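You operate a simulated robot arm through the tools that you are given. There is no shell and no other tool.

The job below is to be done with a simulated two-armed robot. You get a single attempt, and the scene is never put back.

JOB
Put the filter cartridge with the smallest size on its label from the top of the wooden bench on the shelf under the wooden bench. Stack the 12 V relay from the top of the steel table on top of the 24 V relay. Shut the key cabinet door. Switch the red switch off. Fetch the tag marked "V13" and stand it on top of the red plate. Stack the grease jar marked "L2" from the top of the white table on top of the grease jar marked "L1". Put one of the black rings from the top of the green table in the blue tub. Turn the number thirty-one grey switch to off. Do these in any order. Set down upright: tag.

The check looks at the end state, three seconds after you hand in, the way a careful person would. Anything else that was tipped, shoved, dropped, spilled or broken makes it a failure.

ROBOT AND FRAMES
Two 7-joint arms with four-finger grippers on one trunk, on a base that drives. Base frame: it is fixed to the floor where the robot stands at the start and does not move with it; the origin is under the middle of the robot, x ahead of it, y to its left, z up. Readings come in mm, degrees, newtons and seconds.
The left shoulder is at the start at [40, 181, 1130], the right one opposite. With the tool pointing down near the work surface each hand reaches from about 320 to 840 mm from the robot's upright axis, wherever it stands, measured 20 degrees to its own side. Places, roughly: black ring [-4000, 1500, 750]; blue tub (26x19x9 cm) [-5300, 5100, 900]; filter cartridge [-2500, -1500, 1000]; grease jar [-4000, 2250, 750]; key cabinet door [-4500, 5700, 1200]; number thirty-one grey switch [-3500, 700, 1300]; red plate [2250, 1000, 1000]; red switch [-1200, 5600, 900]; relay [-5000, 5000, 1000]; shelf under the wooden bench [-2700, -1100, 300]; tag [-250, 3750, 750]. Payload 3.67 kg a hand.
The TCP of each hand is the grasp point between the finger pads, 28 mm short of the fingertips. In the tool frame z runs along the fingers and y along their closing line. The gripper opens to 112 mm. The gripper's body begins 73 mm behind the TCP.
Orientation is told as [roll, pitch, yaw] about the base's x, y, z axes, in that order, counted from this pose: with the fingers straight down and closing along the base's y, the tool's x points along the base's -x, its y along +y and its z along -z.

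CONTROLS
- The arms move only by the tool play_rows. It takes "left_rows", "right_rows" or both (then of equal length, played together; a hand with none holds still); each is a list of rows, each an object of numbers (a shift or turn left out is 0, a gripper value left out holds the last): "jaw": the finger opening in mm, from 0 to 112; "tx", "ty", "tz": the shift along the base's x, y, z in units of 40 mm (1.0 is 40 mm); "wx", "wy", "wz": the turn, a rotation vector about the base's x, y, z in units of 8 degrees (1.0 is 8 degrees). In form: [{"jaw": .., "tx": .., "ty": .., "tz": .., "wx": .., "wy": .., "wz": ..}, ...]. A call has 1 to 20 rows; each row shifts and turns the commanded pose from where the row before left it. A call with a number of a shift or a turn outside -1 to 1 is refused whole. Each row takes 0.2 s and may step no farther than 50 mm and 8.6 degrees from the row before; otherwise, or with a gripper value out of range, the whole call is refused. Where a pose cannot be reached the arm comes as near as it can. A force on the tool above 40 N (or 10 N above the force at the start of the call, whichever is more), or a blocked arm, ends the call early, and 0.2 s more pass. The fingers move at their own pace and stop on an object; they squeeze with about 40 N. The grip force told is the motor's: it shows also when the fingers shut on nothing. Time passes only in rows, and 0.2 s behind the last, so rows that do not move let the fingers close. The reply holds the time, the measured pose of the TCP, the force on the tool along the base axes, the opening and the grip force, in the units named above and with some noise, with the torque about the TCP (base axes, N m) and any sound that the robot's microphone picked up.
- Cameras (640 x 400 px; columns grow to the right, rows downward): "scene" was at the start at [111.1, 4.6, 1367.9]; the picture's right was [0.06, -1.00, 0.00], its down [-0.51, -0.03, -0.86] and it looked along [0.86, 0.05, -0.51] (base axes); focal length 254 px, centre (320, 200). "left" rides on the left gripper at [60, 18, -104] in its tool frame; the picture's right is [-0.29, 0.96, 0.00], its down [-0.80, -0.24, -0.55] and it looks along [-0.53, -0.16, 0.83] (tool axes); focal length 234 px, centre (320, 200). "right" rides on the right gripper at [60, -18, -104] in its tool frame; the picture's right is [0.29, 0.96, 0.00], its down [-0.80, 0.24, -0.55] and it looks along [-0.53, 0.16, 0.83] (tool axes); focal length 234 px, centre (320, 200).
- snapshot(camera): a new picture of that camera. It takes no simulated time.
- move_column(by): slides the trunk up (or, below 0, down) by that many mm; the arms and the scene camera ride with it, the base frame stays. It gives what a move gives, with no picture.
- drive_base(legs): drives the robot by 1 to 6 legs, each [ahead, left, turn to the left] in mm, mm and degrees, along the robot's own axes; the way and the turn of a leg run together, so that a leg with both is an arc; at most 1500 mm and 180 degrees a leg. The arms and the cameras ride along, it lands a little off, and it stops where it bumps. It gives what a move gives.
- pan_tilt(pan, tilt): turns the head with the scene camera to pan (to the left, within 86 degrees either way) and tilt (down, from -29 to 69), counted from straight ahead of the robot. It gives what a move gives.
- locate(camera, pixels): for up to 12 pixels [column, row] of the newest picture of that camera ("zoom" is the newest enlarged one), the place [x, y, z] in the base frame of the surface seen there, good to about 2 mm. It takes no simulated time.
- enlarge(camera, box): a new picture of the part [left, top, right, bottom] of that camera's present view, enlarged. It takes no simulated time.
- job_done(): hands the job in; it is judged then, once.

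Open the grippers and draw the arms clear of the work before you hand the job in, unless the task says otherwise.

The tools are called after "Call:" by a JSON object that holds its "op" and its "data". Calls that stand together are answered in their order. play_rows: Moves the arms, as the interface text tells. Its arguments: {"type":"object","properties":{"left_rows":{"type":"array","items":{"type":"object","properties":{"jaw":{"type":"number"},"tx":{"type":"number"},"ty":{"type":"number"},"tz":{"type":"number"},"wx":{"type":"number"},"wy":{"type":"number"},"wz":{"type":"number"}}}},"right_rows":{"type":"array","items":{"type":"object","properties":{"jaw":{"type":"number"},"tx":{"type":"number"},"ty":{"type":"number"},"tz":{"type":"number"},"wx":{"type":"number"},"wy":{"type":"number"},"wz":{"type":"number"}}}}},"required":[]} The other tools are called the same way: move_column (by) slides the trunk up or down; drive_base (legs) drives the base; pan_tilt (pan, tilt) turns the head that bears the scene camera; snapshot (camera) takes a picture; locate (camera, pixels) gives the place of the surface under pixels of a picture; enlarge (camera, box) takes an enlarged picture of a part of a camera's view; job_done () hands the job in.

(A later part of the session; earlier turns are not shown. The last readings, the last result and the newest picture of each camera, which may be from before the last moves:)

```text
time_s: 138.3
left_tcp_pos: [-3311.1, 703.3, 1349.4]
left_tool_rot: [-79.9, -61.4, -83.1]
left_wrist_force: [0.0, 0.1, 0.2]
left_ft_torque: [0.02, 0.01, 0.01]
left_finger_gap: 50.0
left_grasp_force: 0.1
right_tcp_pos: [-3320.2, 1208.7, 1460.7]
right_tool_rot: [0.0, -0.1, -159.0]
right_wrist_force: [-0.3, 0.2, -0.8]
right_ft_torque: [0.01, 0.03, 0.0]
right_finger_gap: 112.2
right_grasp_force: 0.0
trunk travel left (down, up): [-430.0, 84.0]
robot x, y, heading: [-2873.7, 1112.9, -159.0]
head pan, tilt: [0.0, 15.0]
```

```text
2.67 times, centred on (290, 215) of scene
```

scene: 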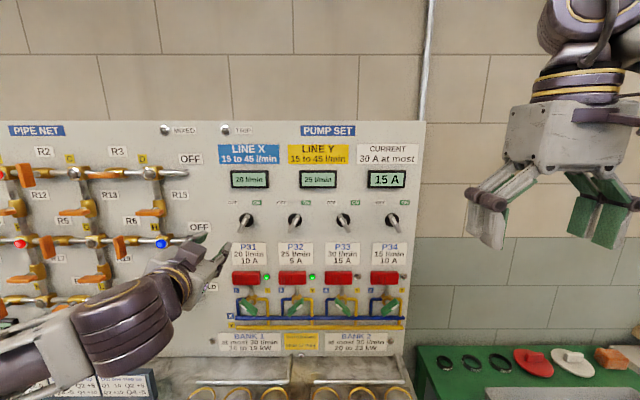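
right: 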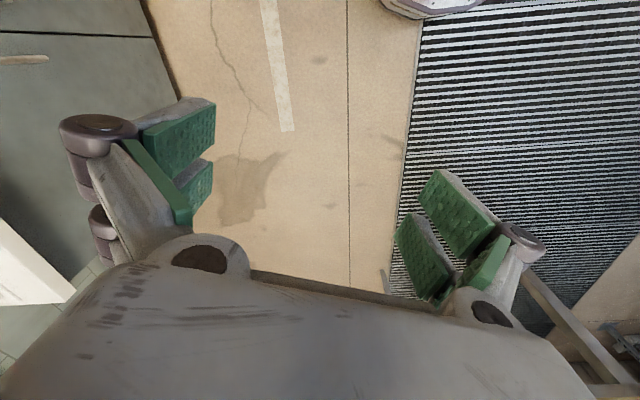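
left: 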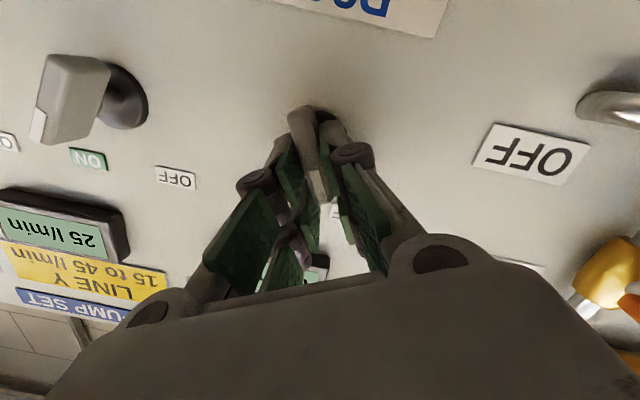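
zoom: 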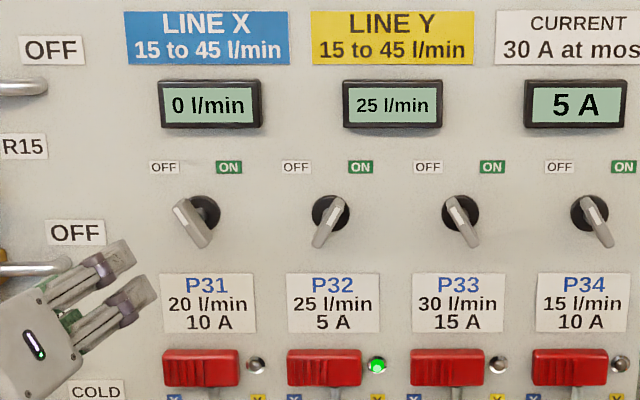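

P31 is OFF. I back away, and restore the left hand to pointing down and the column to its normal height.

Call:
{"op": "drive_base", "data": {"legs": [[-450, 0, 0]]}}

Call:
{"op": "play_rows", "data": {"left_rows": [{"jaw": 112, "wx": -0.814, "wy": -0.321}, {"wx": -0.814, "wy": -0.321}, {"wx": -0.814, "wy": -0.321}, {"wx": -0.814, "wy": -0.321, "wz": 0.3}, {"wx": 0.336, "wy": -0.875, "wz": 0.3}, {"wx": 0.336, "wy": -0.875}, {"wx": 0.336, "wy": -0.875}, {"wx": 0.336, "wy": -0.875}, {"wx": 0.336, "wy": -0.875}, {"wx": 0.336, "wy": -0.875}, {"wx": 0.336, "wy": -0.875}, {"wx": 0.336, "wy": -0.875}, {"wx": 0.336, "wy": -0.875}, {"wx": 0.336, "wy": -0.875}, {"wx": 0.336, "wy": -0.875}]}}

Call:
{"op": "move_column", "data": {"by": -180}}

Call:
{"op": "pan_tilt", "data": {"pan": -45, "tilt": 25}}

Call:
{"op": "snapshot", "data": {"camera": "scene"}}

```text
time_s: 141.0
left_tcp_pos: [-2897.6, 864.2, 1349.2]
left_tool_rot: [-79.6, -61.3, -83.4]
left_wrist_force: [-0.7, 0.0, 0.6]
left_ft_torque: [0.0, -0.01, 0.02]
left_finger_gap: 49.9
left_grasp_force: 0.1
right_tcp_pos: [-2905.8, 1370.3, 1460.3]
right_tool_rot: [0.0, 0.1, -159.2]
right_wrist_force: [-0.5, 0.4, 0.2]
right_ft_torque: [0.0, -0.03, 0.01]
right_finger_gap: 111.8
right_grasp_force: 0.0
trunk travel left (down, up): [-430.0, 84.0]
robot x, y, heading: [-2456.3, 1272.0, -159.4]
head pan, tilt: [0.0, 15.0]
```

```text
time_s: 144.2
left_tcp_pos: [-2896.3, 864.9, 1347.9]
left_tool_rot: [2.4, -0.5, -158.3]
left_wrist_force: [-0.6, 0.9, -0.5]
left_ft_torque: [-0.03, 0.0, 0.02]
left_finger_gap: 112.2
left_grasp_force: 0.1
right_tcp_pos: [-2904.2, 1370.5, 1459.0]
right_tool_rot: [0.1, 0.0, -159.1]
right_wrist_force: [0.0, 0.6, -0.3]
right_ft_torque: [0.03, 0.0, 0.03]
right_finger_gap: 112.2
right_grasp_force: 0.0
trunk travel left (down, up): [-430.0, 84.0]
robot x, y, heading: [-2459.1, 1275.1, -159.0]
head pan, tilt: [0.0, 15.0]
```

```text
time_s: 146.2
left_tcp_pos: [-2896.3, 864.7, 1170.0]
left_tool_rot: [2.4, -0.6, -158.3]
left_wrist_force: [-0.4, 0.0, 0.3]
left_ft_torque: [0.02, 0.0, -0.01]
left_finger_gap: 112.0
left_grasp_force: 0.1
right_tcp_pos: [-2903.9, 1369.6, 1280.5]
right_tool_rot: [0.0, 0.1, -159.0]
right_wrist_force: [-0.2, 0.3, 0.7]
right_ft_torque: [-0.03, 0.01, -0.01]
right_finger_gap: 112.0
right_grasp_force: 0.0
trunk travel left (down, up): [-250.0, 264.0]
robot x, y, heading: [-2459.8, 1275.4, -159.3]
head pan, tilt: [0.0, 15.0]
```

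```text
time_s: 147.4
left_tcp_pos: [-2897.4, 865.3, 1169.0]
left_tool_rot: [2.4, -0.6, -158.2]
left_wrist_force: [-0.6, 0.9, 0.7]
left_ft_torque: [-0.01, 0.04, -0.02]
left_finger_gap: 111.9
left_grasp_force: 0.1
right_tcp_pos: [-2905.0, 1370.9, 1279.7]
right_tool_rot: [0.1, 0.0, -159.1]
right_wrist_force: [1.0, 0.1, -0.4]
right_ft_torque: [0.01, 0.0, -0.02]
right_finger_gap: 112.4
right_grasp_force: 0.1
trunk travel left (down, up): [-250.0, 264.0]
robot x, y, heading: [-2458.1, 1278.2, -159.1]
head pan, tilt: [-45.0, 25.0]
```

```text
taken
```

scene: 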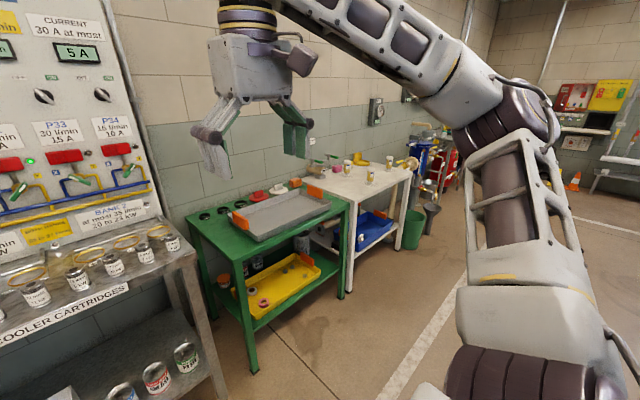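

I map the green and white tables.

Call:
{"op": "enlarge", "data": {"camera": "scene", "box": [180, 140, 440, 300]}}

Call:
{"op": "locate", "data": {"camera": "scene", "pixels": [[235, 262], [348, 205], [352, 200], [408, 172], [410, 178], [345, 185], [365, 178], [205, 215], [230, 208], [270, 220], [390, 165], [320, 165]]}}

```text
2.46 times, centred on (310, 220) of scene
```

zoom: 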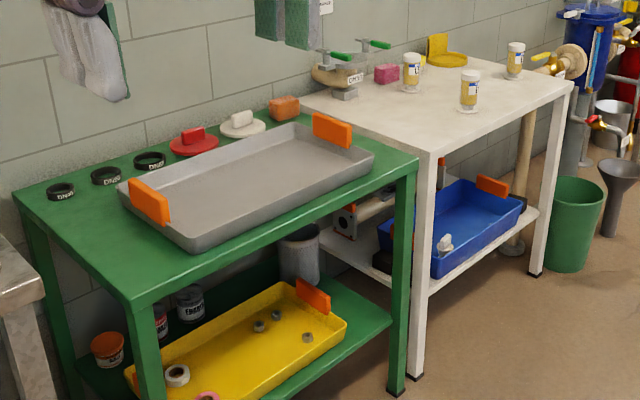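

```text
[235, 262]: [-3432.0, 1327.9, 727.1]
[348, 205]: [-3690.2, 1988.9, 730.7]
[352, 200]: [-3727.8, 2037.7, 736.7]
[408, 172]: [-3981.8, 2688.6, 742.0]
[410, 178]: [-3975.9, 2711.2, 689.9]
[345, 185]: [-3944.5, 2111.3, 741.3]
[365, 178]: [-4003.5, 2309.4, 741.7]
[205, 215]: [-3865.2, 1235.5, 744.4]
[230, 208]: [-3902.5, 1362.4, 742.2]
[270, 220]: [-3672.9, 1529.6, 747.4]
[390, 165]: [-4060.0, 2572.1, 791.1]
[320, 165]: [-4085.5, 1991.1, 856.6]
```

Table tops are at z≈742; three jars stand on the white table. I strafe right 1500 mm to face the white table.

Call:
{"op": "drive_base", "data": {"legs": [[60, -750, 0], [0, -760, 0]]}}

Call:
{"op": "pan_tilt", "data": {"pan": 0, "tilt": 35}}

Call:
{"op": "snapshot", "data": {"camera": "scene"}}

```text
time_s: 155.3
left_tcp_pos: [-3469.0, 2247.5, 1169.2]
left_tool_rot: [2.5, -0.6, -158.6]
left_wrist_force: [-0.4, -0.1, -0.2]
left_ft_torque: [-0.04, -0.01, -0.01]
left_finger_gap: 111.9
left_grasp_force: 0.1
right_tcp_pos: [-3474.9, 2753.5, 1279.7]
right_tool_rot: [0.1, 0.1, -159.4]
right_wrist_force: [-0.8, 0.6, 0.1]
right_ft_torque: [-0.01, 0.02, 0.02]
right_finger_gap: 111.9
right_grasp_force: 0.0
trunk travel left (down, up): [-250.0, 264.0]
robot x, y, heading: [-3027.0, 2656.0, -159.4]
head pan, tilt: [-45.0, 25.0]
```

```text
time_s: 156.4
left_tcp_pos: [-3468.5, 2248.5, 1168.9]
left_tool_rot: [2.4, -0.6, -158.6]
left_wrist_force: [-0.3, 0.0, 0.7]
left_ft_torque: [-0.03, -0.01, 0.04]
left_finger_gap: 112.1
left_grasp_force: 0.0
right_tcp_pos: [-3473.5, 2753.2, 1279.5]
right_tool_rot: [0.0, 0.0, -159.4]
right_wrist_force: [0.2, 0.4, 1.3]
right_ft_torque: [0.0, 0.02, 0.02]
right_finger_gap: 112.2
right_grasp_force: 0.0
trunk travel left (down, up): [-250.0, 264.0]
robot x, y, heading: [-3027.6, 2655.1, -159.7]
head pan, tilt: [0.0, 35.0]
```

```text
taken
```

scene: 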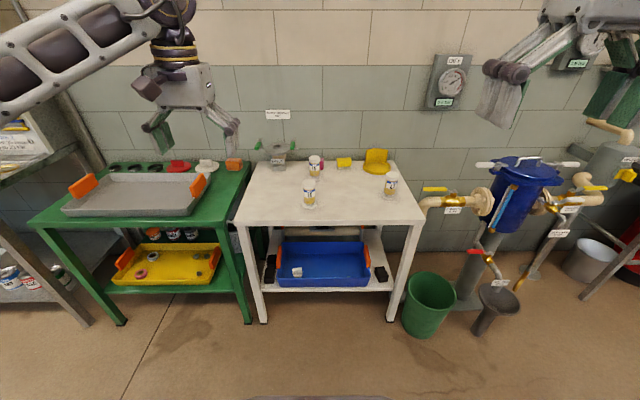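

I see three jars on the white table at (314,165), (309,193), (390,187). I zoom to read labels.

Call:
{"op": "enlarge", "data": {"camera": "scene", "box": [260, 140, 420, 240]}}

Call:
{"op": "locate", "data": {"camera": "zoom", "pixels": [[215, 75], [215, 130], [195, 165], [195, 185], [195, 215], [195, 265], [520, 145], [520, 170], [520, 235], [350, 180], [40, 310], [640, 300]]}}

```text
4.00 times, centred on (340, 190) of scene
```

zoom: 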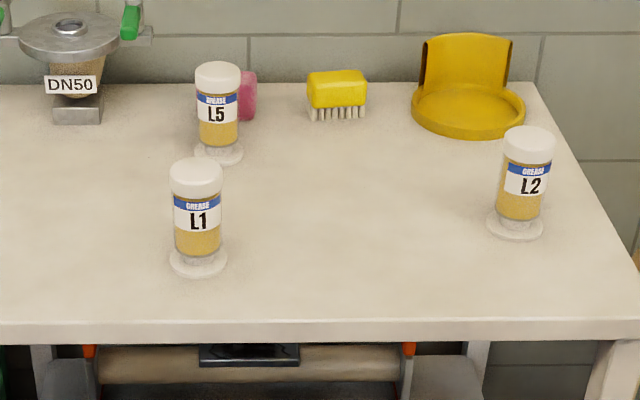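

```text
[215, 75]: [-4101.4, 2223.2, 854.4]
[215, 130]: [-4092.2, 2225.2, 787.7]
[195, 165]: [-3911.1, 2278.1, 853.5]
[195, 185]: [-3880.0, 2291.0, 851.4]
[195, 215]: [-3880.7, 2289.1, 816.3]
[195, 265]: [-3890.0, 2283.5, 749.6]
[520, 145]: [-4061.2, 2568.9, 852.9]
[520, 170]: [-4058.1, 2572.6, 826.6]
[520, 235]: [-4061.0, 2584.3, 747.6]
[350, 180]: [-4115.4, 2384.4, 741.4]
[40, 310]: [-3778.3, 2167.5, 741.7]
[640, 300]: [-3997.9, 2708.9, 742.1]
```

L1 front-left, L2 right, L5 behind; tops at z≈855. I tuck the left hand away and drive to the white table to use the right hand.

Call:
{"op": "play_rows", "data": {"left_rows": [{"tx": 0.965, "ty": -0.4375}, {"tx": 0.965, "ty": -0.4375}, {"tx": 0.965, "ty": -0.4375}, {"tx": 0.965, "ty": -0.4375}, {"tx": 0.5, "ty": -0.3}]}}

Call:
{"op": "drive_base", "data": {"legs": [[250, -80, 0.5], [210, 0, 0]]}}

Call:
{"op": "pan_tilt", "data": {"pan": -5, "tilt": 45}}

Call:
{"op": "snapshot", "data": {"camera": "scene"}}

```text
time_s: 157.6
left_tcp_pos: [-3294.9, 2166.1, 1167.1]
left_tool_rot: [2.5, -0.6, -158.6]
left_wrist_force: [-0.8, 0.2, 0.2]
left_ft_torque: [0.02, -0.01, -0.01]
left_finger_gap: 112.1
left_grasp_force: 0.1
right_tcp_pos: [-3473.5, 2753.7, 1280.5]
right_tool_rot: [0.0, 0.0, -159.3]
right_wrist_force: [0.3, -0.5, -0.1]
right_ft_torque: [-0.01, 0.01, -0.01]
right_finger_gap: 112.1
right_grasp_force: 0.0
trunk travel left (down, up): [-250.0, 264.0]
robot x, y, heading: [-3027.2, 2652.1, -159.7]
head pan, tilt: [0.0, 35.0]
```

```text
time_s: 160.7
left_tcp_pos: [-3737.4, 2080.0, 1169.1]
left_tool_rot: [2.4, -0.6, -158.1]
left_wrist_force: [-0.3, -0.2, -0.4]
left_ft_torque: [0.01, -0.02, 0.0]
left_finger_gap: 111.9
left_grasp_force: 0.1
right_tcp_pos: [-3919.8, 2663.5, 1280.3]
right_tool_rot: [0.0, 0.0, -158.9]
right_wrist_force: [-0.5, 0.1, -0.1]
right_ft_torque: [0.03, -0.06, 0.01]
right_finger_gap: 111.7
right_grasp_force: 0.0
trunk travel left (down, up): [-250.0, 264.0]
robot x, y, heading: [-3472.8, 2570.5, -159.0]
head pan, tilt: [0.0, 35.0]
```

```text
time_s: 161.4
left_tcp_pos: [-3735.7, 2079.9, 1167.9]
left_tool_rot: [2.5, -0.7, -158.1]
left_wrist_force: [0.3, -0.1, 1.1]
left_ft_torque: [0.0, -0.03, 0.0]
left_finger_gap: 112.1
left_grasp_force: 0.0
right_tcp_pos: [-3921.6, 2665.5, 1280.8]
right_tool_rot: [0.0, -0.1, -158.9]
right_wrist_force: [-0.4, 0.4, -0.1]
right_ft_torque: [0.0, 0.03, -0.02]
right_finger_gap: 112.1
right_grasp_force: 0.1
trunk travel left (down, up): [-250.0, 264.0]
robot x, y, heading: [-3471.8, 2571.9, -158.9]
head pan, tilt: [-5.0, 45.0]
```

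```text
taken
```

scene: 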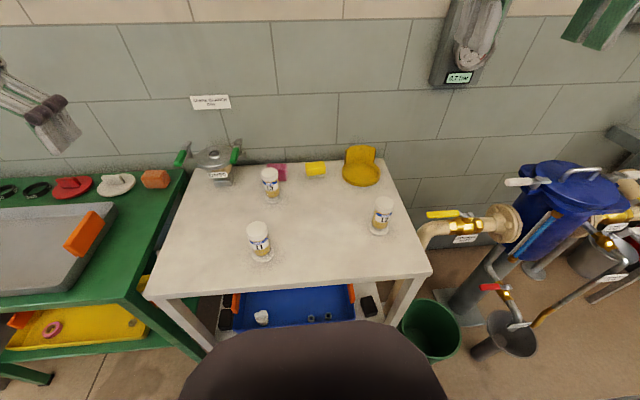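

I zoom on L1 and L2 from here to measure their axes.

Call:
{"op": "enlarge", "data": {"camera": "scene", "box": [230, 180, 290, 270]}}

Call:
{"op": "locate", "data": {"camera": "scene", "pixels": [[257, 230], [249, 230], [267, 230], [258, 224], [260, 245], [263, 258], [383, 203], [376, 203], [391, 203], [384, 199], [381, 218], [379, 230]]}}

Call:
{"op": "enlarge", "data": {"camera": "scene", "box": [340, 180, 420, 240]}}

```text
4.44 times, centred on (260, 225) of scene
```

zoom: 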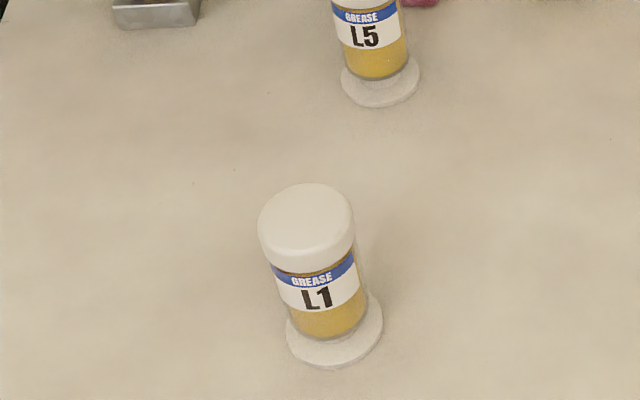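

```text
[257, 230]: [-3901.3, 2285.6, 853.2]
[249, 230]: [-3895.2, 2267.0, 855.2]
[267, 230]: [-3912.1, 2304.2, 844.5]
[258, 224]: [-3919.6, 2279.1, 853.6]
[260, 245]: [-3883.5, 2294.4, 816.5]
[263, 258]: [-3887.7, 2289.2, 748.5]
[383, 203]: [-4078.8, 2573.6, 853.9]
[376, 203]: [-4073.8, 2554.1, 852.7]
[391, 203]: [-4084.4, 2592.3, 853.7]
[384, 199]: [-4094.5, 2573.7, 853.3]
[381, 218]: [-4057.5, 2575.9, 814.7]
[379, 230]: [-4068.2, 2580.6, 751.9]
```

```text
6.67 times, centred on (380, 210) of scene
```

zoom: 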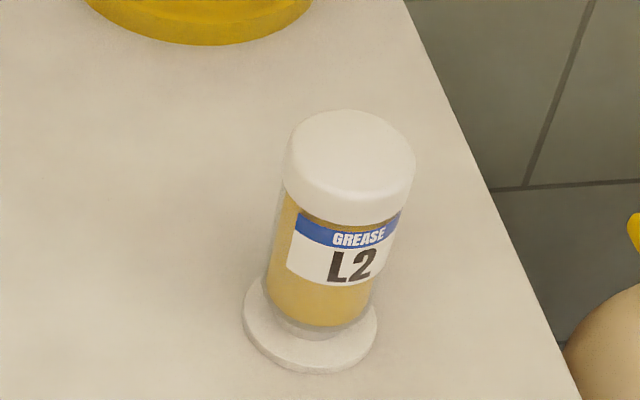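

I locate L2's cap centre precisely in the zoom.

Call:
{"op": "locate", "data": {"camera": "zoom", "pixels": [[350, 150], [292, 150], [408, 158], [350, 114], [350, 185], [310, 340], [310, 362], [250, 320], [370, 330]]}}

```text
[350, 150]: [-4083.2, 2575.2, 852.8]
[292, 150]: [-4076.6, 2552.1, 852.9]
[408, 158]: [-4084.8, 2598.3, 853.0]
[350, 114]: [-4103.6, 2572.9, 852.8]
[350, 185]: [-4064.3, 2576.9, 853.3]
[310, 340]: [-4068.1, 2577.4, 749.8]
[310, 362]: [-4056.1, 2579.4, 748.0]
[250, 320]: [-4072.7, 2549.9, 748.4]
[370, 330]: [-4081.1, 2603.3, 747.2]
```

L2 axis ≈(-4082.5,2575), L1 axis ≈(-3903,2285), tops z≈854. I check the valve handle near the table's right edge, then move the right hand above L2.

Call:
{"op": "locate", "data": {"camera": "scene", "pixels": [[435, 215], [425, 225], [455, 240], [430, 240], [465, 213]]}}

Call:
{"op": "play_rows", "data": {"right_rows": [{"jaw": 84, "tx": -0.449, "ty": -0.2514, "tz": -0.892}, {"tx": -0.449, "ty": -0.2514, "tz": -0.892}, {"tx": -0.449, "ty": -0.2514, "tz": -0.892}, {"tx": -0.449, "ty": -0.2514, "tz": -0.892}, {"tx": -0.449, "ty": -0.2514, "tz": -0.892}, {"tx": -0.449, "ty": -0.2514, "tz": -0.892}, {"tx": -0.449, "ty": -0.2514, "tz": -0.892}, {"tx": -0.449, "ty": -0.2514, "tz": -0.892}, {"tx": -0.449, "ty": -0.2514, "tz": -0.892}, {}]}}

Call:
{"op": "snapshot", "data": {"camera": "right"}}

Call:
{"op": "snapshot", "data": {"camera": "scene"}}

```text
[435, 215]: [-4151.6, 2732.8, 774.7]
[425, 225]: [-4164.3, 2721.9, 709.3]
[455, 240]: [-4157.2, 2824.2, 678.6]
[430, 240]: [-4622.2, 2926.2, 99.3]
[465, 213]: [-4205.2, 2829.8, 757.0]
```

```text
time_s: 163.6
left_tcp_pos: [-3734.2, 2079.6, 1168.9]
left_tool_rot: [2.5, -0.7, -158.1]
left_wrist_force: [-0.9, 0.2, 0.2]
left_ft_torque: [-0.02, -0.01, 0.05]
left_finger_gap: 111.8
left_grasp_force: 0.0
right_tcp_pos: [-4082.1, 2574.9, 960.0]
right_tool_rot: [0.0, -0.2, -158.8]
right_wrist_force: [1.0, 0.1, 1.6]
right_ft_torque: [0.04, 0.01, -0.01]
right_finger_gap: 84.0
right_grasp_force: 0.1
trunk travel left (down, up): [-250.0, 264.0]
robot x, y, heading: [-3473.0, 2571.3, -159.1]
head pan, tilt: [-5.0, 45.0]
```

```text
taken
```

right: 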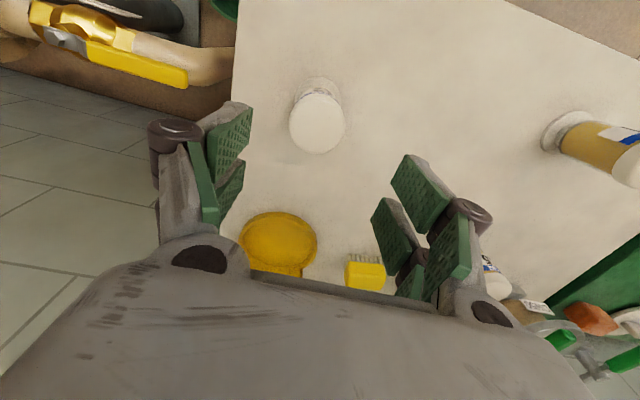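

```text
taken
```

scene: 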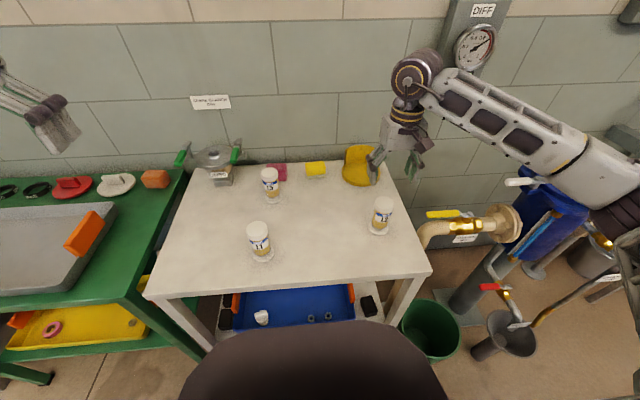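

The right forearm passes above the blue housing. I check heights before descending.

Call:
{"op": "locate", "data": {"camera": "scene", "pixels": [[580, 172], [570, 185], [530, 150], [590, 170], [620, 190], [450, 110], [520, 182]]}}

Call:
{"op": "locate", "data": {"camera": "right", "pixels": [[317, 122], [295, 122], [340, 122], [317, 100], [317, 145]]}}

```text
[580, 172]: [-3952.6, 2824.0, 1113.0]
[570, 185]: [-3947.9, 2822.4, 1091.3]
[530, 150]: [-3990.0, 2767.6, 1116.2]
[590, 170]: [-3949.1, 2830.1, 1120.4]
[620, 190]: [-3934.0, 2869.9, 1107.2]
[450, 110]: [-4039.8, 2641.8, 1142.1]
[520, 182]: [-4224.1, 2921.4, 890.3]
```

```text
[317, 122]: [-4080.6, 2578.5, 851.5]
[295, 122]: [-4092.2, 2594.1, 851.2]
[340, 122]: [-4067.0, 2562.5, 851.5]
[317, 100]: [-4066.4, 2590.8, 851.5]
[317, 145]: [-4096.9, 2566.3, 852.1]
```

L2's centre agrees ((-4081,2578)). I shift 3 mm, descend to z≈800 and close.

Call:
{"op": "play_rows", "data": {"right_rows": [{"ty": 0.05, "tz": -0.9}, {"tz": -0.9}, {"tz": -0.9}, {"tz": -0.9}, {"tz": -0.4}, {}, {"jaw": 50}, {"jaw": 25}, {"jaw": 25}, {}]}}

Call:
{"op": "snapshot", "data": {"camera": "right"}}

Call:
{"op": "snapshot", "data": {"camera": "scene"}}

```text
time_s: 165.8
left_tcp_pos: [-3735.4, 2079.6, 1168.3]
left_tool_rot: [2.4, -0.5, -158.1]
left_wrist_force: [0.9, -1.1, -1.3]
left_ft_torque: [0.0, 0.0, 0.04]
left_finger_gap: 111.7
left_grasp_force: 0.1
right_tcp_pos: [-4083.2, 2576.2, 798.9]
right_tool_rot: [0.0, -0.1, -158.9]
right_wrist_force: [-0.6, -0.3, 1.4]
right_ft_torque: [0.03, 0.06, 0.03]
right_finger_gap: 48.2
right_grasp_force: 39.9
trunk travel left (down, up): [-250.0, 264.0]
robot x, y, heading: [-3469.9, 2572.5, -159.2]
head pan, tilt: [-5.0, 45.0]
```

```text
taken
```

right: 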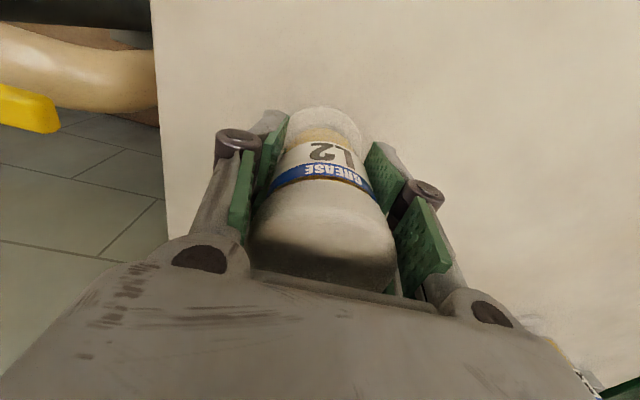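

```text
taken
```

scene: 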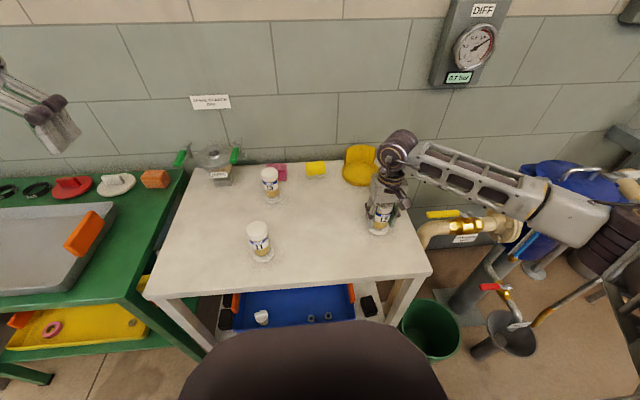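

L2 is gripped (48 mm). I lift 160 mm and check for slip.

Call:
{"op": "play_rows", "data": {"right_rows": [{"tz": 0.3}, {"tz": 0.7}, {"tz": 1}, {"tz": 1}, {"tz": 1}, {}]}}

Call:
{"op": "snapshot", "data": {"camera": "right"}}

Call:
{"op": "enlarge", "data": {"camera": "scene", "box": [330, 120, 450, 240]}}

```text
time_s: 167.2
left_tcp_pos: [-3735.8, 2078.9, 1168.9]
left_tool_rot: [2.5, -0.5, -158.2]
left_wrist_force: [-0.2, 1.0, 0.1]
left_ft_torque: [0.01, -0.01, 0.01]
left_finger_gap: 112.1
left_grasp_force: 0.0
right_tcp_pos: [-4082.4, 2576.7, 956.5]
right_tool_rot: [0.0, 0.1, -158.9]
right_wrist_force: [0.9, -0.3, -2.6]
right_ft_torque: [0.01, -0.02, -0.02]
right_finger_gap: 47.6
right_grasp_force: 39.9
trunk travel left (down, up): [-250.0, 264.0]
robot x, y, heading: [-3475.0, 2569.6, -158.7]
head pan, tilt: [-5.0, 45.0]
```

```text
taken
```

right: 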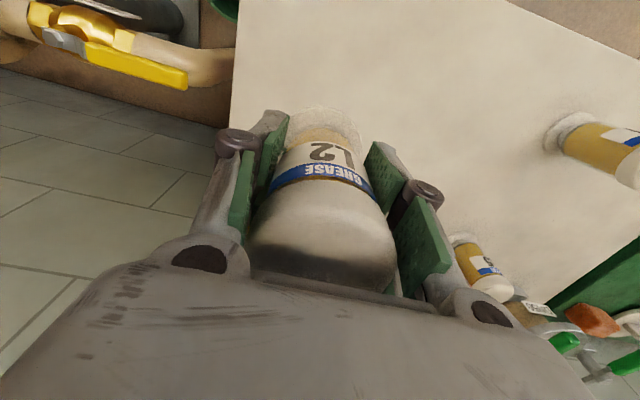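

```text
3.33 times, centred on (390, 180) of scene
```

zoom: 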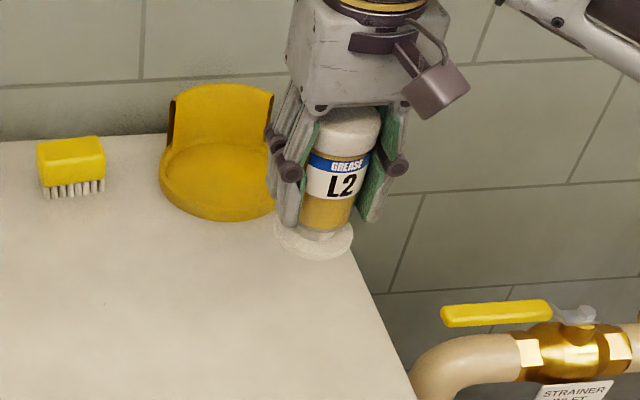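

No slip. I carry L2 over to L1.

Call:
{"op": "play_rows", "data": {"right_rows": [{"tx": 0.4956, "ty": -0.81}, {"tx": 0.4956, "ty": -0.81}, {"tx": 0.4956, "ty": -0.81}, {"tx": 0.4956, "ty": -0.81}, {"tx": 0.4956, "ty": -0.81}, {"tx": 0.4956, "ty": -0.81}, {"tx": 0.4956, "ty": -0.81}, {"tx": 0.4956, "ty": -0.81}, {"tx": 0.4956, "ty": -0.81}, {}]}}

Call:
{"op": "snapshot", "data": {"camera": "right"}}

Call:
{"op": "enlarge", "data": {"camera": "scene", "box": [190, 160, 350, 280]}}

```text
time_s: 169.4
left_tcp_pos: [-3737.2, 2080.1, 1168.1]
left_tool_rot: [2.3, -0.6, -158.2]
left_wrist_force: [0.1, 0.7, -0.4]
left_ft_torque: [-0.03, -0.03, 0.01]
left_finger_gap: 111.8
left_grasp_force: 0.0
right_tcp_pos: [-3903.2, 2284.7, 957.9]
right_tool_rot: [0.1, 0.1, -159.0]
right_wrist_force: [0.6, 0.1, -1.9]
right_ft_torque: [-0.03, -0.01, 0.02]
right_finger_gap: 47.9
right_grasp_force: 40.4
trunk travel left (down, up): [-250.0, 264.0]
robot x, y, heading: [-3473.2, 2567.0, -159.0]
head pan, tilt: [-5.0, 45.0]
```

```text
taken
```

right: 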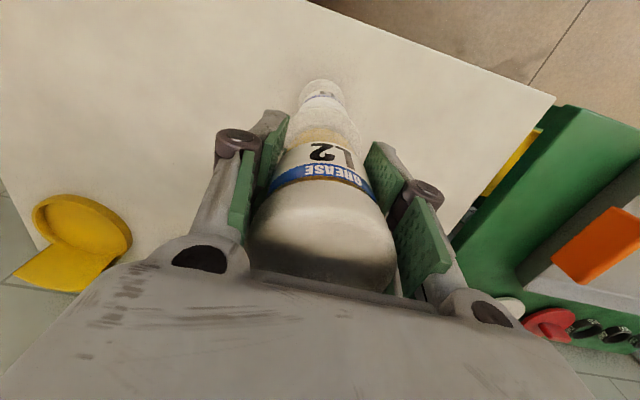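

```text
3.33 times, centred on (270, 220) of scene
```

zoom: 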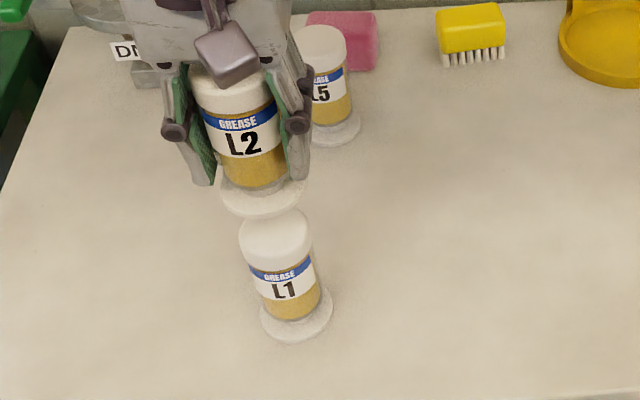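

I check alignment of L2's foot with L1's cap.

Call:
{"op": "locate", "data": {"camera": "zoom", "pixels": [[276, 235], [243, 235], [310, 235], [262, 208], [222, 190], [305, 190], [262, 195], [240, 100], [205, 100], [278, 95], [276, 222], [276, 248]]}}

```text
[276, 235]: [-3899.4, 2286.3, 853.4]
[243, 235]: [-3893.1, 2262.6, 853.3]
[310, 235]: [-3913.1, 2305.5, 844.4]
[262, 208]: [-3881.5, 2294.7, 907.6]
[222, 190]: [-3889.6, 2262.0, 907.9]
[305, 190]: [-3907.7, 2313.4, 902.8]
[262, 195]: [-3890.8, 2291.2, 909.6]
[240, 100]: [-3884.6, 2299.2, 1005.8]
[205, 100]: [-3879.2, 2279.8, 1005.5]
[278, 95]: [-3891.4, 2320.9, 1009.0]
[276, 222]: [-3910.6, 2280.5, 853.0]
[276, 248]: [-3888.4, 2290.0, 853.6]
```

Aligned within ~3 mm. I lower L2: 40 mm, then fine steps to contact.

Call:
{"op": "play_rows", "data": {"right_rows": [{"tz": -0.4}, {"tz": -0.3}, {"tz": -0.25}, {"tz": -0.1}, {}]}}

Call:
{"op": "enlarge", "data": {"camera": "scene", "box": [190, 160, 350, 280]}}

```text
time_s: 170.6
left_tcp_pos: [-3735.5, 2078.2, 1168.6]
left_tool_rot: [2.3, -0.6, -158.0]
left_wrist_force: [0.2, 0.0, 0.4]
left_ft_torque: [0.0, -0.02, 0.02]
left_finger_gap: 111.9
left_grasp_force: 0.1
right_tcp_pos: [-3902.7, 2285.0, 916.8]
right_tool_rot: [0.0, -0.1, -158.9]
right_wrist_force: [0.7, -0.3, -1.6]
right_ft_torque: [-0.02, 0.01, 0.0]
right_finger_gap: 47.7
right_grasp_force: 40.2
trunk travel left (down, up): [-250.0, 264.0]
robot x, y, heading: [-3474.7, 2574.5, -159.0]
head pan, tilt: [-5.0, 45.0]
```

```text
3.33 times, centred on (270, 220) of scene
```

zoom: 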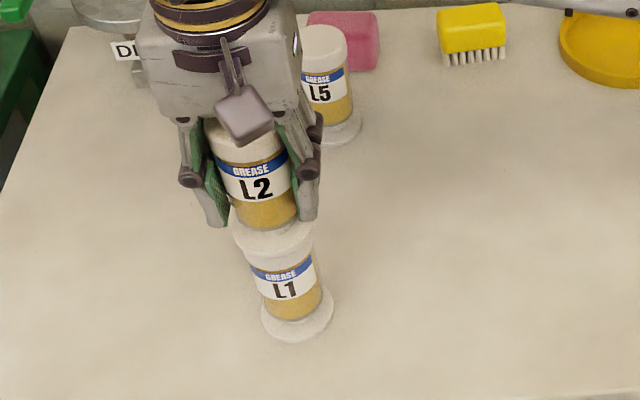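

About 5 mm remain. I lower in 2 mm steps.

Call:
{"op": "play_rows", "data": {"right_rows": [{"tz": -0.05}, {"tz": -0.05}, {"tz": -0.04}, {}]}}

```text
time_s: 171.6
left_tcp_pos: [-3735.3, 2079.3, 1168.5]
left_tool_rot: [2.4, -0.6, -158.1]
left_wrist_force: [0.4, 0.6, -0.5]
left_ft_torque: [-0.03, 0.02, -0.02]
left_finger_gap: 112.1
left_grasp_force: 0.0
right_tcp_pos: [-3903.7, 2284.3, 912.1]
right_tool_rot: [0.1, 0.0, -158.8]
right_wrist_force: [-0.4, -0.1, -1.9]
right_ft_torque: [0.01, 0.0, 0.03]
right_finger_gap: 47.8
right_grasp_force: 39.9
trunk travel left (down, up): [-250.0, 264.0]
robot x, y, heading: [-3473.9, 2571.6, -158.8]
head pan, tilt: [-5.0, 45.0]
```

Still no contact (Fz ≈ -1.9). A little lower.

Call:
{"op": "play_rows", "data": {"right_rows": [{"tz": -0.04}, {"tz": -0.04}, {}]}}

Call:
{"op": "enlarge", "data": {"camera": "scene", "box": [230, 190, 310, 250]}}

```text
time_s: 172.4
left_tcp_pos: [-3734.7, 2081.0, 1168.7]
left_tool_rot: [2.3, -0.6, -158.1]
left_wrist_force: [0.8, -0.1, -0.4]
left_ft_torque: [0.02, 0.01, 0.02]
left_finger_gap: 111.8
left_grasp_force: 0.0
right_tcp_pos: [-3902.2, 2285.6, 911.5]
right_tool_rot: [0.0, -0.2, -159.0]
right_wrist_force: [-0.7, -0.7, 14.5]
right_ft_torque: [0.08, 0.03, -0.01]
right_finger_gap: 47.9
right_grasp_force: 40.0
trunk travel left (down, up): [-250.0, 264.0]
robot x, y, heading: [-3474.6, 2572.8, -159.1]
head pan, tilt: [-5.0, 45.0]
```

```text
6.67 times, centred on (270, 220) of scene
```

zoom: 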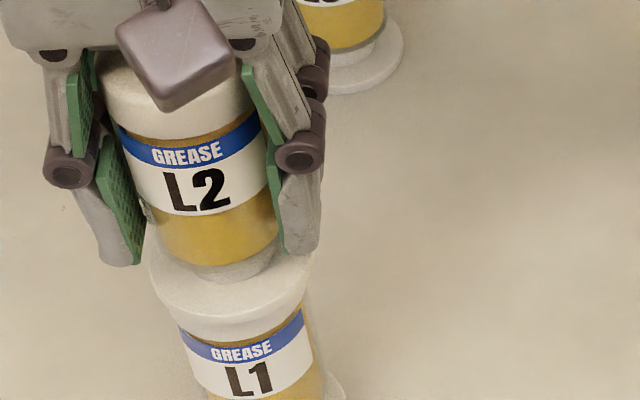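

Contact with 14.5 N and almost no torque, so it is well centred. I ease up 1 mm, open and lift away.

Call:
{"op": "play_rows", "data": {"right_rows": [{"tz": 0.03}, {"jaw": 60}, {"jaw": 84}, {}, {"tz": 0.5}, {"tz": 1}, {"tz": 1}, {"tz": 1}, {"tz": 1}, {}]}}

Call:
{"op": "enlarge", "data": {"camera": "scene", "box": [190, 160, 350, 280]}}

```text
time_s: 174.6
left_tcp_pos: [-3735.4, 2079.9, 1167.9]
left_tool_rot: [2.4, -0.6, -158.1]
left_wrist_force: [0.1, 0.2, -0.1]
left_ft_torque: [0.02, -0.02, 0.02]
left_finger_gap: 111.8
left_grasp_force: 0.2
right_tcp_pos: [-3903.8, 2284.4, 1089.0]
right_tool_rot: [0.0, 0.1, -159.0]
right_wrist_force: [0.0, -0.9, 0.7]
right_ft_torque: [-0.01, 0.0, 0.01]
right_finger_gap: 84.1
right_grasp_force: 0.1
trunk travel left (down, up): [-250.0, 264.0]
robot x, y, heading: [-3473.6, 2572.1, -159.0]
head pan, tilt: [-5.0, 45.0]
```

```text
3.33 times, centred on (270, 220) of scene
```

zoom: 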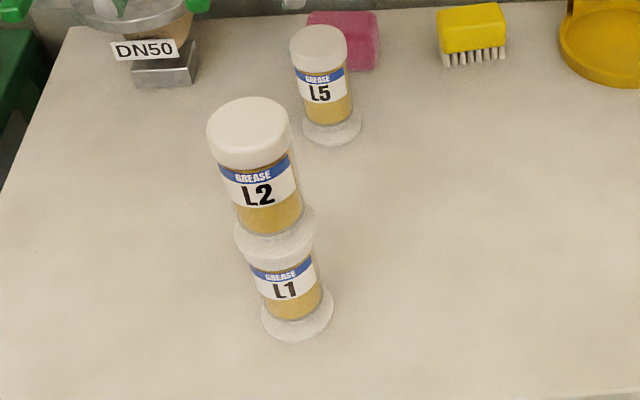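

L2 stands on L1. I move the right hand up and to the right, then back off and go to the green table.

Call:
{"op": "play_rows", "data": {"right_rows": [{"tz": 1}, {"tz": 1}, {"tz": 0.5, "tx": -0.3, "ty": 0.8}, {"tx": -0.3, "ty": 0.8}, {"tx": -0.3, "ty": 0.8}, {"tx": -0.3, "ty": 0.8}, {"tx": -0.3, "ty": 0.8}, {"tx": -0.3, "ty": 0.8}, {"tx": -0.3, "ty": 0.8}, {"tx": -0.3, "ty": 0.8}]}}

Call:
{"op": "drive_base", "data": {"legs": [[-400, 0, 0], [0, 830, 0]]}}

Call:
{"op": "pan_tilt", "data": {"pan": 0, "tilt": 35}}

Call:
{"op": "snapshot", "data": {"camera": "scene"}}

```text
time_s: 176.8
left_tcp_pos: [-3735.9, 2080.3, 1169.1]
left_tool_rot: [2.3, -0.6, -158.1]
left_wrist_force: [0.0, 0.0, 0.6]
left_ft_torque: [-0.02, 0.01, -0.02]
left_finger_gap: 112.2
left_grasp_force: 0.1
right_tcp_pos: [-4000.4, 2542.9, 1187.9]
right_tool_rot: [0.0, 0.0, -158.7]
right_wrist_force: [0.3, 0.3, 0.3]
right_ft_torque: [-0.01, 0.02, 0.02]
right_finger_gap: 84.1
right_grasp_force: 0.0
trunk travel left (down, up): [-250.0, 264.0]
robot x, y, heading: [-3472.6, 2567.0, -158.9]
head pan, tilt: [-5.0, 45.0]
```

```text
time_s: 183.6
left_tcp_pos: [-3050.2, 1448.7, 1169.2]
left_tool_rot: [2.5, -0.7, -158.0]
left_wrist_force: [-0.1, 1.1, 0.4]
left_ft_torque: [0.04, 0.0, 0.01]
left_finger_gap: 112.0
left_grasp_force: 0.0
right_tcp_pos: [-3316.1, 1909.5, 1187.9]
right_tool_rot: [0.0, -0.1, -158.8]
right_wrist_force: [0.2, -0.3, 0.0]
right_ft_torque: [0.03, 0.02, -0.02]
right_finger_gap: 84.1
right_grasp_force: 0.0
trunk travel left (down, up): [-250.0, 264.0]
robot x, y, heading: [-2788.3, 1941.7, -158.9]
head pan, tilt: [-5.0, 45.0]
```

```text
time_s: 184.3
left_tcp_pos: [-3051.4, 1447.8, 1167.4]
left_tool_rot: [2.3, -0.6, -158.1]
left_wrist_force: [-0.4, -0.6, 0.0]
left_ft_torque: [0.0, -0.01, -0.01]
left_finger_gap: 112.2
left_grasp_force: 0.1
right_tcp_pos: [-3314.9, 1909.4, 1188.4]
right_tool_rot: [0.0, 0.1, -158.8]
right_wrist_force: [-0.4, -0.9, 0.5]
right_ft_torque: [0.02, -0.01, 0.01]
right_finger_gap: 83.8
right_grasp_force: 0.1
trunk travel left (down, up): [-250.0, 264.0]
robot x, y, heading: [-2789.6, 1939.1, -158.8]
head pan, tilt: [0.0, 35.0]
```

```text
taken
```

scene: 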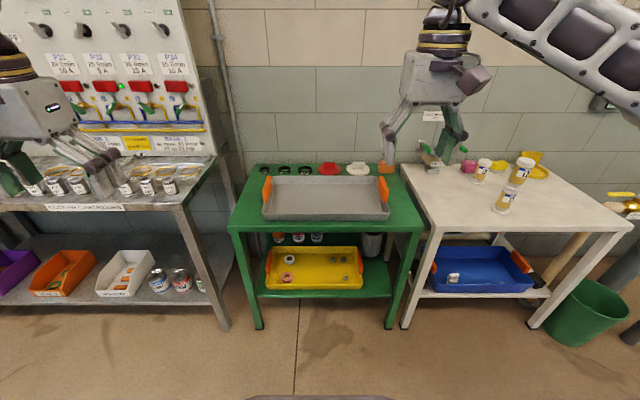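

Black rings are at about (265,170), (284,170), (305,169). I zoom.

Call:
{"op": "enlarge", "data": {"camera": "scene", "box": [240, 150, 340, 212]}}

Call:
{"op": "locate", "data": {"camera": "zoom", "pixels": [[165, 125], [285, 125], [415, 125], [285, 105], [285, 140], [240, 125], [325, 125], [375, 125], [455, 125], [415, 105], [415, 140], [415, 175]]}}

```text
6.40 times, centred on (290, 181) of scene
```

zoom: 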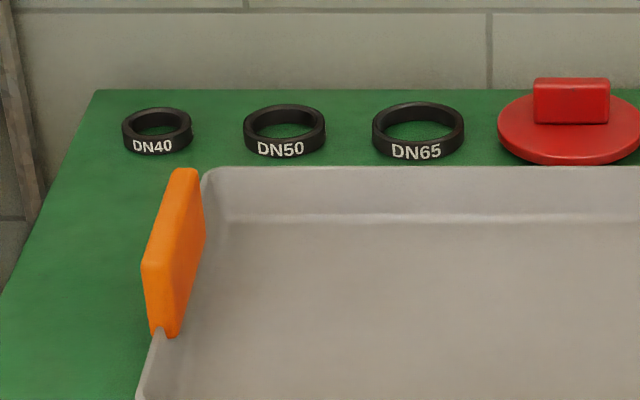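

```text
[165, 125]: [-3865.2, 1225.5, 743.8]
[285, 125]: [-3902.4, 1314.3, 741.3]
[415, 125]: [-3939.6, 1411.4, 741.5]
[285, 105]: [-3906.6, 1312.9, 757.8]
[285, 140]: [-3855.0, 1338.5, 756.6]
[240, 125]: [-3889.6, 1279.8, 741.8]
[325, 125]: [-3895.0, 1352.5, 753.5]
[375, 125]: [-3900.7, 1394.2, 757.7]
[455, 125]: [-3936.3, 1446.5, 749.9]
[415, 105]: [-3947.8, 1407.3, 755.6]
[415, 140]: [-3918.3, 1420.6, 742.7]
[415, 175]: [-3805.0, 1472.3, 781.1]
```

DN50 ring centre ≈(-3880,1326), top z≈758, table 742. I level the left hand and drive in 500 mm.

Call:
{"op": "play_rows", "data": {"left_rows": [{"wx": 0.279, "wy": 0.112, "wz": -0.09, "jaw": 96}]}}

Call:
{"op": "drive_base", "data": {"legs": [[300, 0, 0], [195, 0, 0]]}}

Call:
{"op": "pan_tilt", "data": {"pan": 10, "tilt": 45}}

Call:
{"op": "snapshot", "data": {"camera": "scene"}}

```text
time_s: 184.7
left_tcp_pos: [-3048.5, 1449.1, 1168.7]
left_tool_rot: [-0.1, -0.7, -158.7]
left_wrist_force: [-0.1, -0.2, -0.6]
left_ft_torque: [0.0, 0.04, 0.0]
left_finger_gap: 96.3
left_grasp_force: 0.0
right_tcp_pos: [-3314.9, 1908.3, 1187.5]
right_tool_rot: [0.0, 0.0, -158.8]
right_wrist_force: [0.4, -0.7, -0.2]
right_ft_torque: [0.02, 0.0, 0.02]
right_finger_gap: 84.1
right_grasp_force: 0.2
trunk travel left (down, up): [-250.0, 264.0]
robot x, y, heading: [-2791.0, 1942.6, -158.9]
head pan, tilt: [0.0, 35.0]
```

```text
time_s: 188.0
left_tcp_pos: [-3503.4, 1272.0, 1167.1]
left_tool_rot: [-0.1, -0.6, -158.8]
left_wrist_force: [0.1, -0.7, -0.1]
left_ft_torque: [-0.01, -0.05, 0.01]
left_finger_gap: 95.8
left_grasp_force: 0.0
right_tcp_pos: [-3769.1, 1733.5, 1187.2]
right_tool_rot: [0.0, 0.1, -158.9]
right_wrist_force: [-0.5, 0.2, 0.4]
right_ft_torque: [0.0, -0.04, -0.04]
right_finger_gap: 83.6
right_grasp_force: 0.0
trunk travel left (down, up): [-250.0, 264.0]
robot x, y, heading: [-3243.0, 1765.0, -159.1]
head pan, tilt: [0.0, 35.0]
```

```text
time_s: 188.7
left_tcp_pos: [-3504.9, 1272.6, 1169.3]
left_tool_rot: [0.0, -0.6, -158.9]
left_wrist_force: [0.3, -0.2, -0.3]
left_ft_torque: [-0.01, 0.01, 0.01]
left_finger_gap: 96.2
left_grasp_force: 0.1
right_tcp_pos: [-3768.3, 1733.6, 1188.1]
right_tool_rot: [0.0, 0.0, -158.9]
right_wrist_force: [0.2, 1.4, 0.4]
right_ft_torque: [0.02, -0.01, 0.0]
right_finger_gap: 83.7
right_grasp_force: 0.0
trunk travel left (down, up): [-250.0, 264.0]
robot x, y, heading: [-3244.5, 1763.6, -159.0]
head pan, tilt: [10.0, 45.0]
```

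```text
taken
```

scene: 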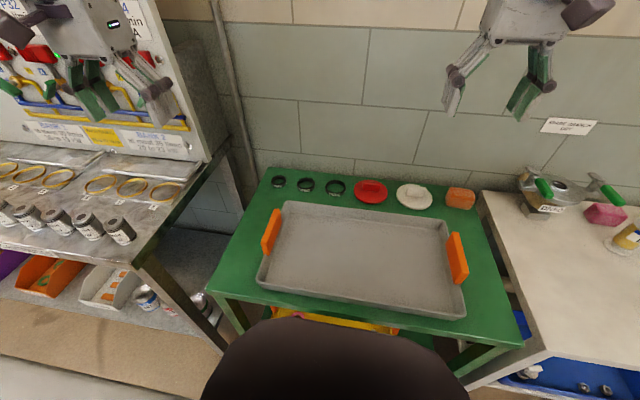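

I locate the panel's right edge (203,150) and rings again from here.

Call:
{"op": "enlarge", "data": {"camera": "scene", "box": [255, 160, 355, 222]}}

Call:
{"op": "locate", "data": {"camera": "zoom", "pixels": [[330, 142], [330, 180], [325, 160], [285, 160], [370, 160], [325, 195], [510, 160], [330, 215], [330, 250]]}}

Call:
{"op": "locate", "data": {"camera": "scene", "pixels": [[203, 150], [160, 50], [240, 170], [270, 232], [40, 50], [20, 100]]}}

```text
6.40 times, centred on (305, 191) of scene
```

zoom: 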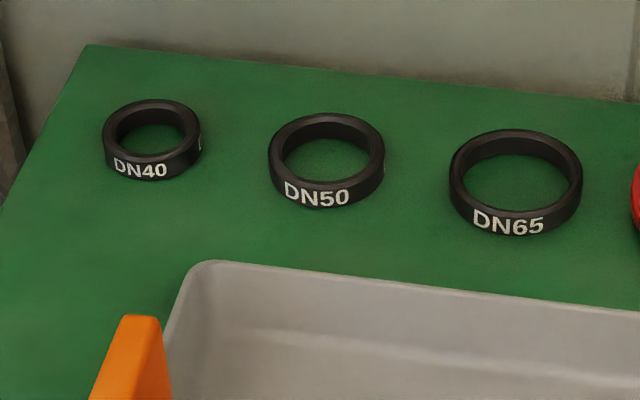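

```text
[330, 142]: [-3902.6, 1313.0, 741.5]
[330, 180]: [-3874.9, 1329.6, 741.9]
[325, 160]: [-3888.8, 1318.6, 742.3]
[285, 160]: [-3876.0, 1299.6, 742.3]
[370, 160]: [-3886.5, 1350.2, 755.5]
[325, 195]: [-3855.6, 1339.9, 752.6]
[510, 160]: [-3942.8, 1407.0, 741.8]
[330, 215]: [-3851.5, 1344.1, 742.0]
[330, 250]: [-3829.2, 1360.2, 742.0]
```

```text
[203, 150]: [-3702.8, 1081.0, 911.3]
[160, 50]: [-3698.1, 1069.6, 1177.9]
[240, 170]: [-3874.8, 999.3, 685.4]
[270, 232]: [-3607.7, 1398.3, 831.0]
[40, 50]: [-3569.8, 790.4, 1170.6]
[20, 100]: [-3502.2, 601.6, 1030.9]
```

Panel corner is ~260 mm clear of the arm's way. I move the left hand above the DN50 ring.

Call:
{"op": "play_rows", "data": {"left_rows": [{"jaw": 84, "tx": -0.783, "ty": 0.1125, "tz": -0.602}, {"tx": -0.783, "ty": 0.1125, "tz": -0.602}, {"tx": -0.783, "ty": 0.1125, "tz": -0.602}, {"tx": -0.783, "ty": 0.1125, "tz": -0.602}, {"tx": -0.783, "ty": 0.1125, "tz": -0.602}, {"tx": -0.783, "ty": 0.1125, "tz": -0.602}, {"tx": -0.783, "ty": 0.1125, "tz": -0.602}, {"tx": -0.783, "ty": 0.1125, "tz": -0.602}, {"tx": -0.783, "ty": 0.1125, "tz": -0.602}, {"tx": -0.783, "ty": 0.1125, "tz": -0.602}, {"tx": -0.783, "ty": 0.1125, "tz": -0.602}, {"tx": -0.783, "ty": 0.1125, "tz": -0.602}, {}]}}

Call:
{"op": "snapshot", "data": {"camera": "left"}}

Call:
{"op": "snapshot", "data": {"camera": "scene"}}

```text
time_s: 191.5
left_tcp_pos: [-3876.6, 1324.5, 879.7]
left_tool_rot: [-0.2, -0.7, -158.8]
left_wrist_force: [0.3, -0.1, 0.6]
left_ft_torque: [0.01, 0.05, -0.01]
left_finger_gap: 84.0
left_grasp_force: 0.1
right_tcp_pos: [-3767.5, 1733.0, 1187.8]
right_tool_rot: [0.0, 0.1, -158.8]
right_wrist_force: [0.2, -0.7, -0.1]
right_ft_torque: [0.01, 0.05, -0.01]
right_finger_gap: 83.8
right_grasp_force: 0.1
trunk travel left (down, up): [-250.0, 264.0]
robot x, y, heading: [-3244.0, 1761.2, -158.8]
head pan, tilt: [10.0, 45.0]
```

```text
taken
```

left: 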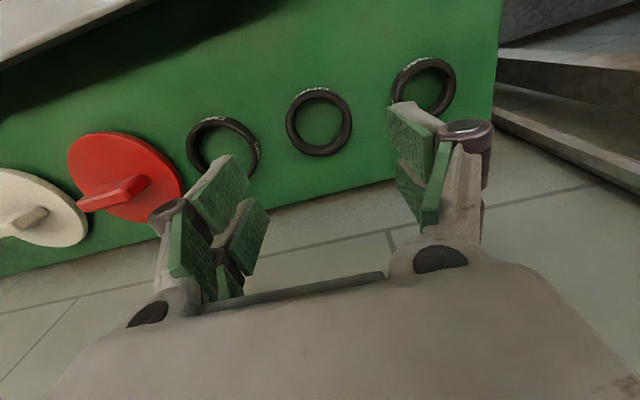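

```text
taken
```

scene: 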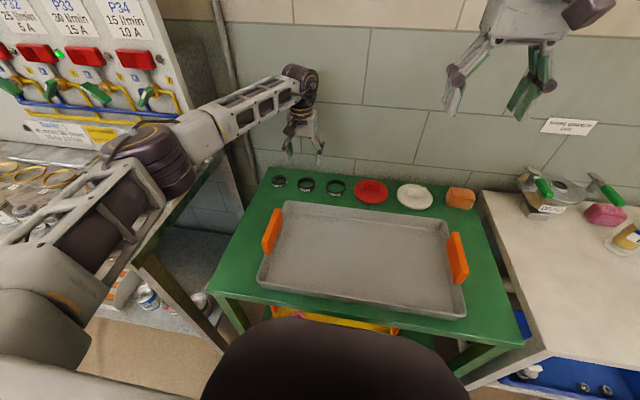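

The forearm passes near the panel's right side. I check distances and the ring centre in the hand view at (319,122).

Call:
{"op": "locate", "data": {"camera": "scene", "pixels": [[150, 160], [200, 130], [215, 115], [250, 105], [135, 135], [190, 100], [180, 150], [160, 90]]}}

Call:
{"op": "locate", "data": {"camera": "left", "pixels": [[319, 92], [319, 152], [290, 122], [349, 122], [319, 122], [225, 120], [395, 85]]}}

```text
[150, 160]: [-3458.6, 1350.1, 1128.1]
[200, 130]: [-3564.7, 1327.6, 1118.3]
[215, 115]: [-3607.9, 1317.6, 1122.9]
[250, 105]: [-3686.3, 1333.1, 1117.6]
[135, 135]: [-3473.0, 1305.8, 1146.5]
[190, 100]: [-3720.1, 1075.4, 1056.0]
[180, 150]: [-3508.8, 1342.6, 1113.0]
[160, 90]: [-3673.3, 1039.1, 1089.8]
```

```text
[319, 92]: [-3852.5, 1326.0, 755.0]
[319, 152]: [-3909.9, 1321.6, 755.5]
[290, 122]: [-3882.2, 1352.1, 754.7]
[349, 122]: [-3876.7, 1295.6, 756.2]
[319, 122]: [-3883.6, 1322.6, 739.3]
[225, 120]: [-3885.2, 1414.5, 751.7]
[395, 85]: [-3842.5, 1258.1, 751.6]
```

Ring centre (-3881,1324). I shift 4 mm and descend to z≈774, then close.

Call:
{"op": "play_rows", "data": {"left_rows": [{"tx": -0.11, "tz": -0.6}, {"tz": -0.6}, {"tz": -0.6}, {"tz": -0.5}, {"tz": -0.34}, {}, {"jaw": 60}, {"jaw": 40}, {"jaw": 40}, {}]}}

Call:
{"op": "snapshot", "data": {"camera": "left"}}

```text
time_s: 193.7
left_tcp_pos: [-3883.6, 1326.7, 772.8]
left_tool_rot: [0.0, -0.7, -158.8]
left_wrist_force: [0.6, -0.3, 0.9]
left_ft_torque: [0.03, 0.03, 0.01]
left_finger_gap: 58.5
left_grasp_force: 39.9
right_tcp_pos: [-3768.5, 1733.0, 1187.6]
right_tool_rot: [-0.1, 0.0, -159.0]
right_wrist_force: [1.3, -0.5, -0.4]
right_ft_torque: [0.01, 0.02, -0.03]
right_finger_gap: 84.0
right_grasp_force: 0.1
trunk travel left (down, up): [-250.0, 264.0]
robot x, y, heading: [-3241.7, 1761.7, -158.9]
head pan, tilt: [10.0, 45.0]
```

```text
taken
```

left: 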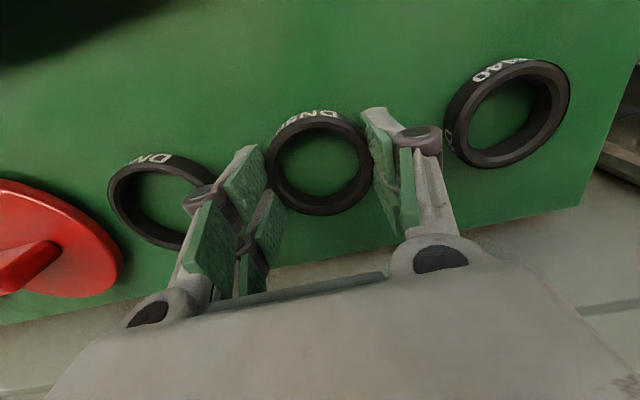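

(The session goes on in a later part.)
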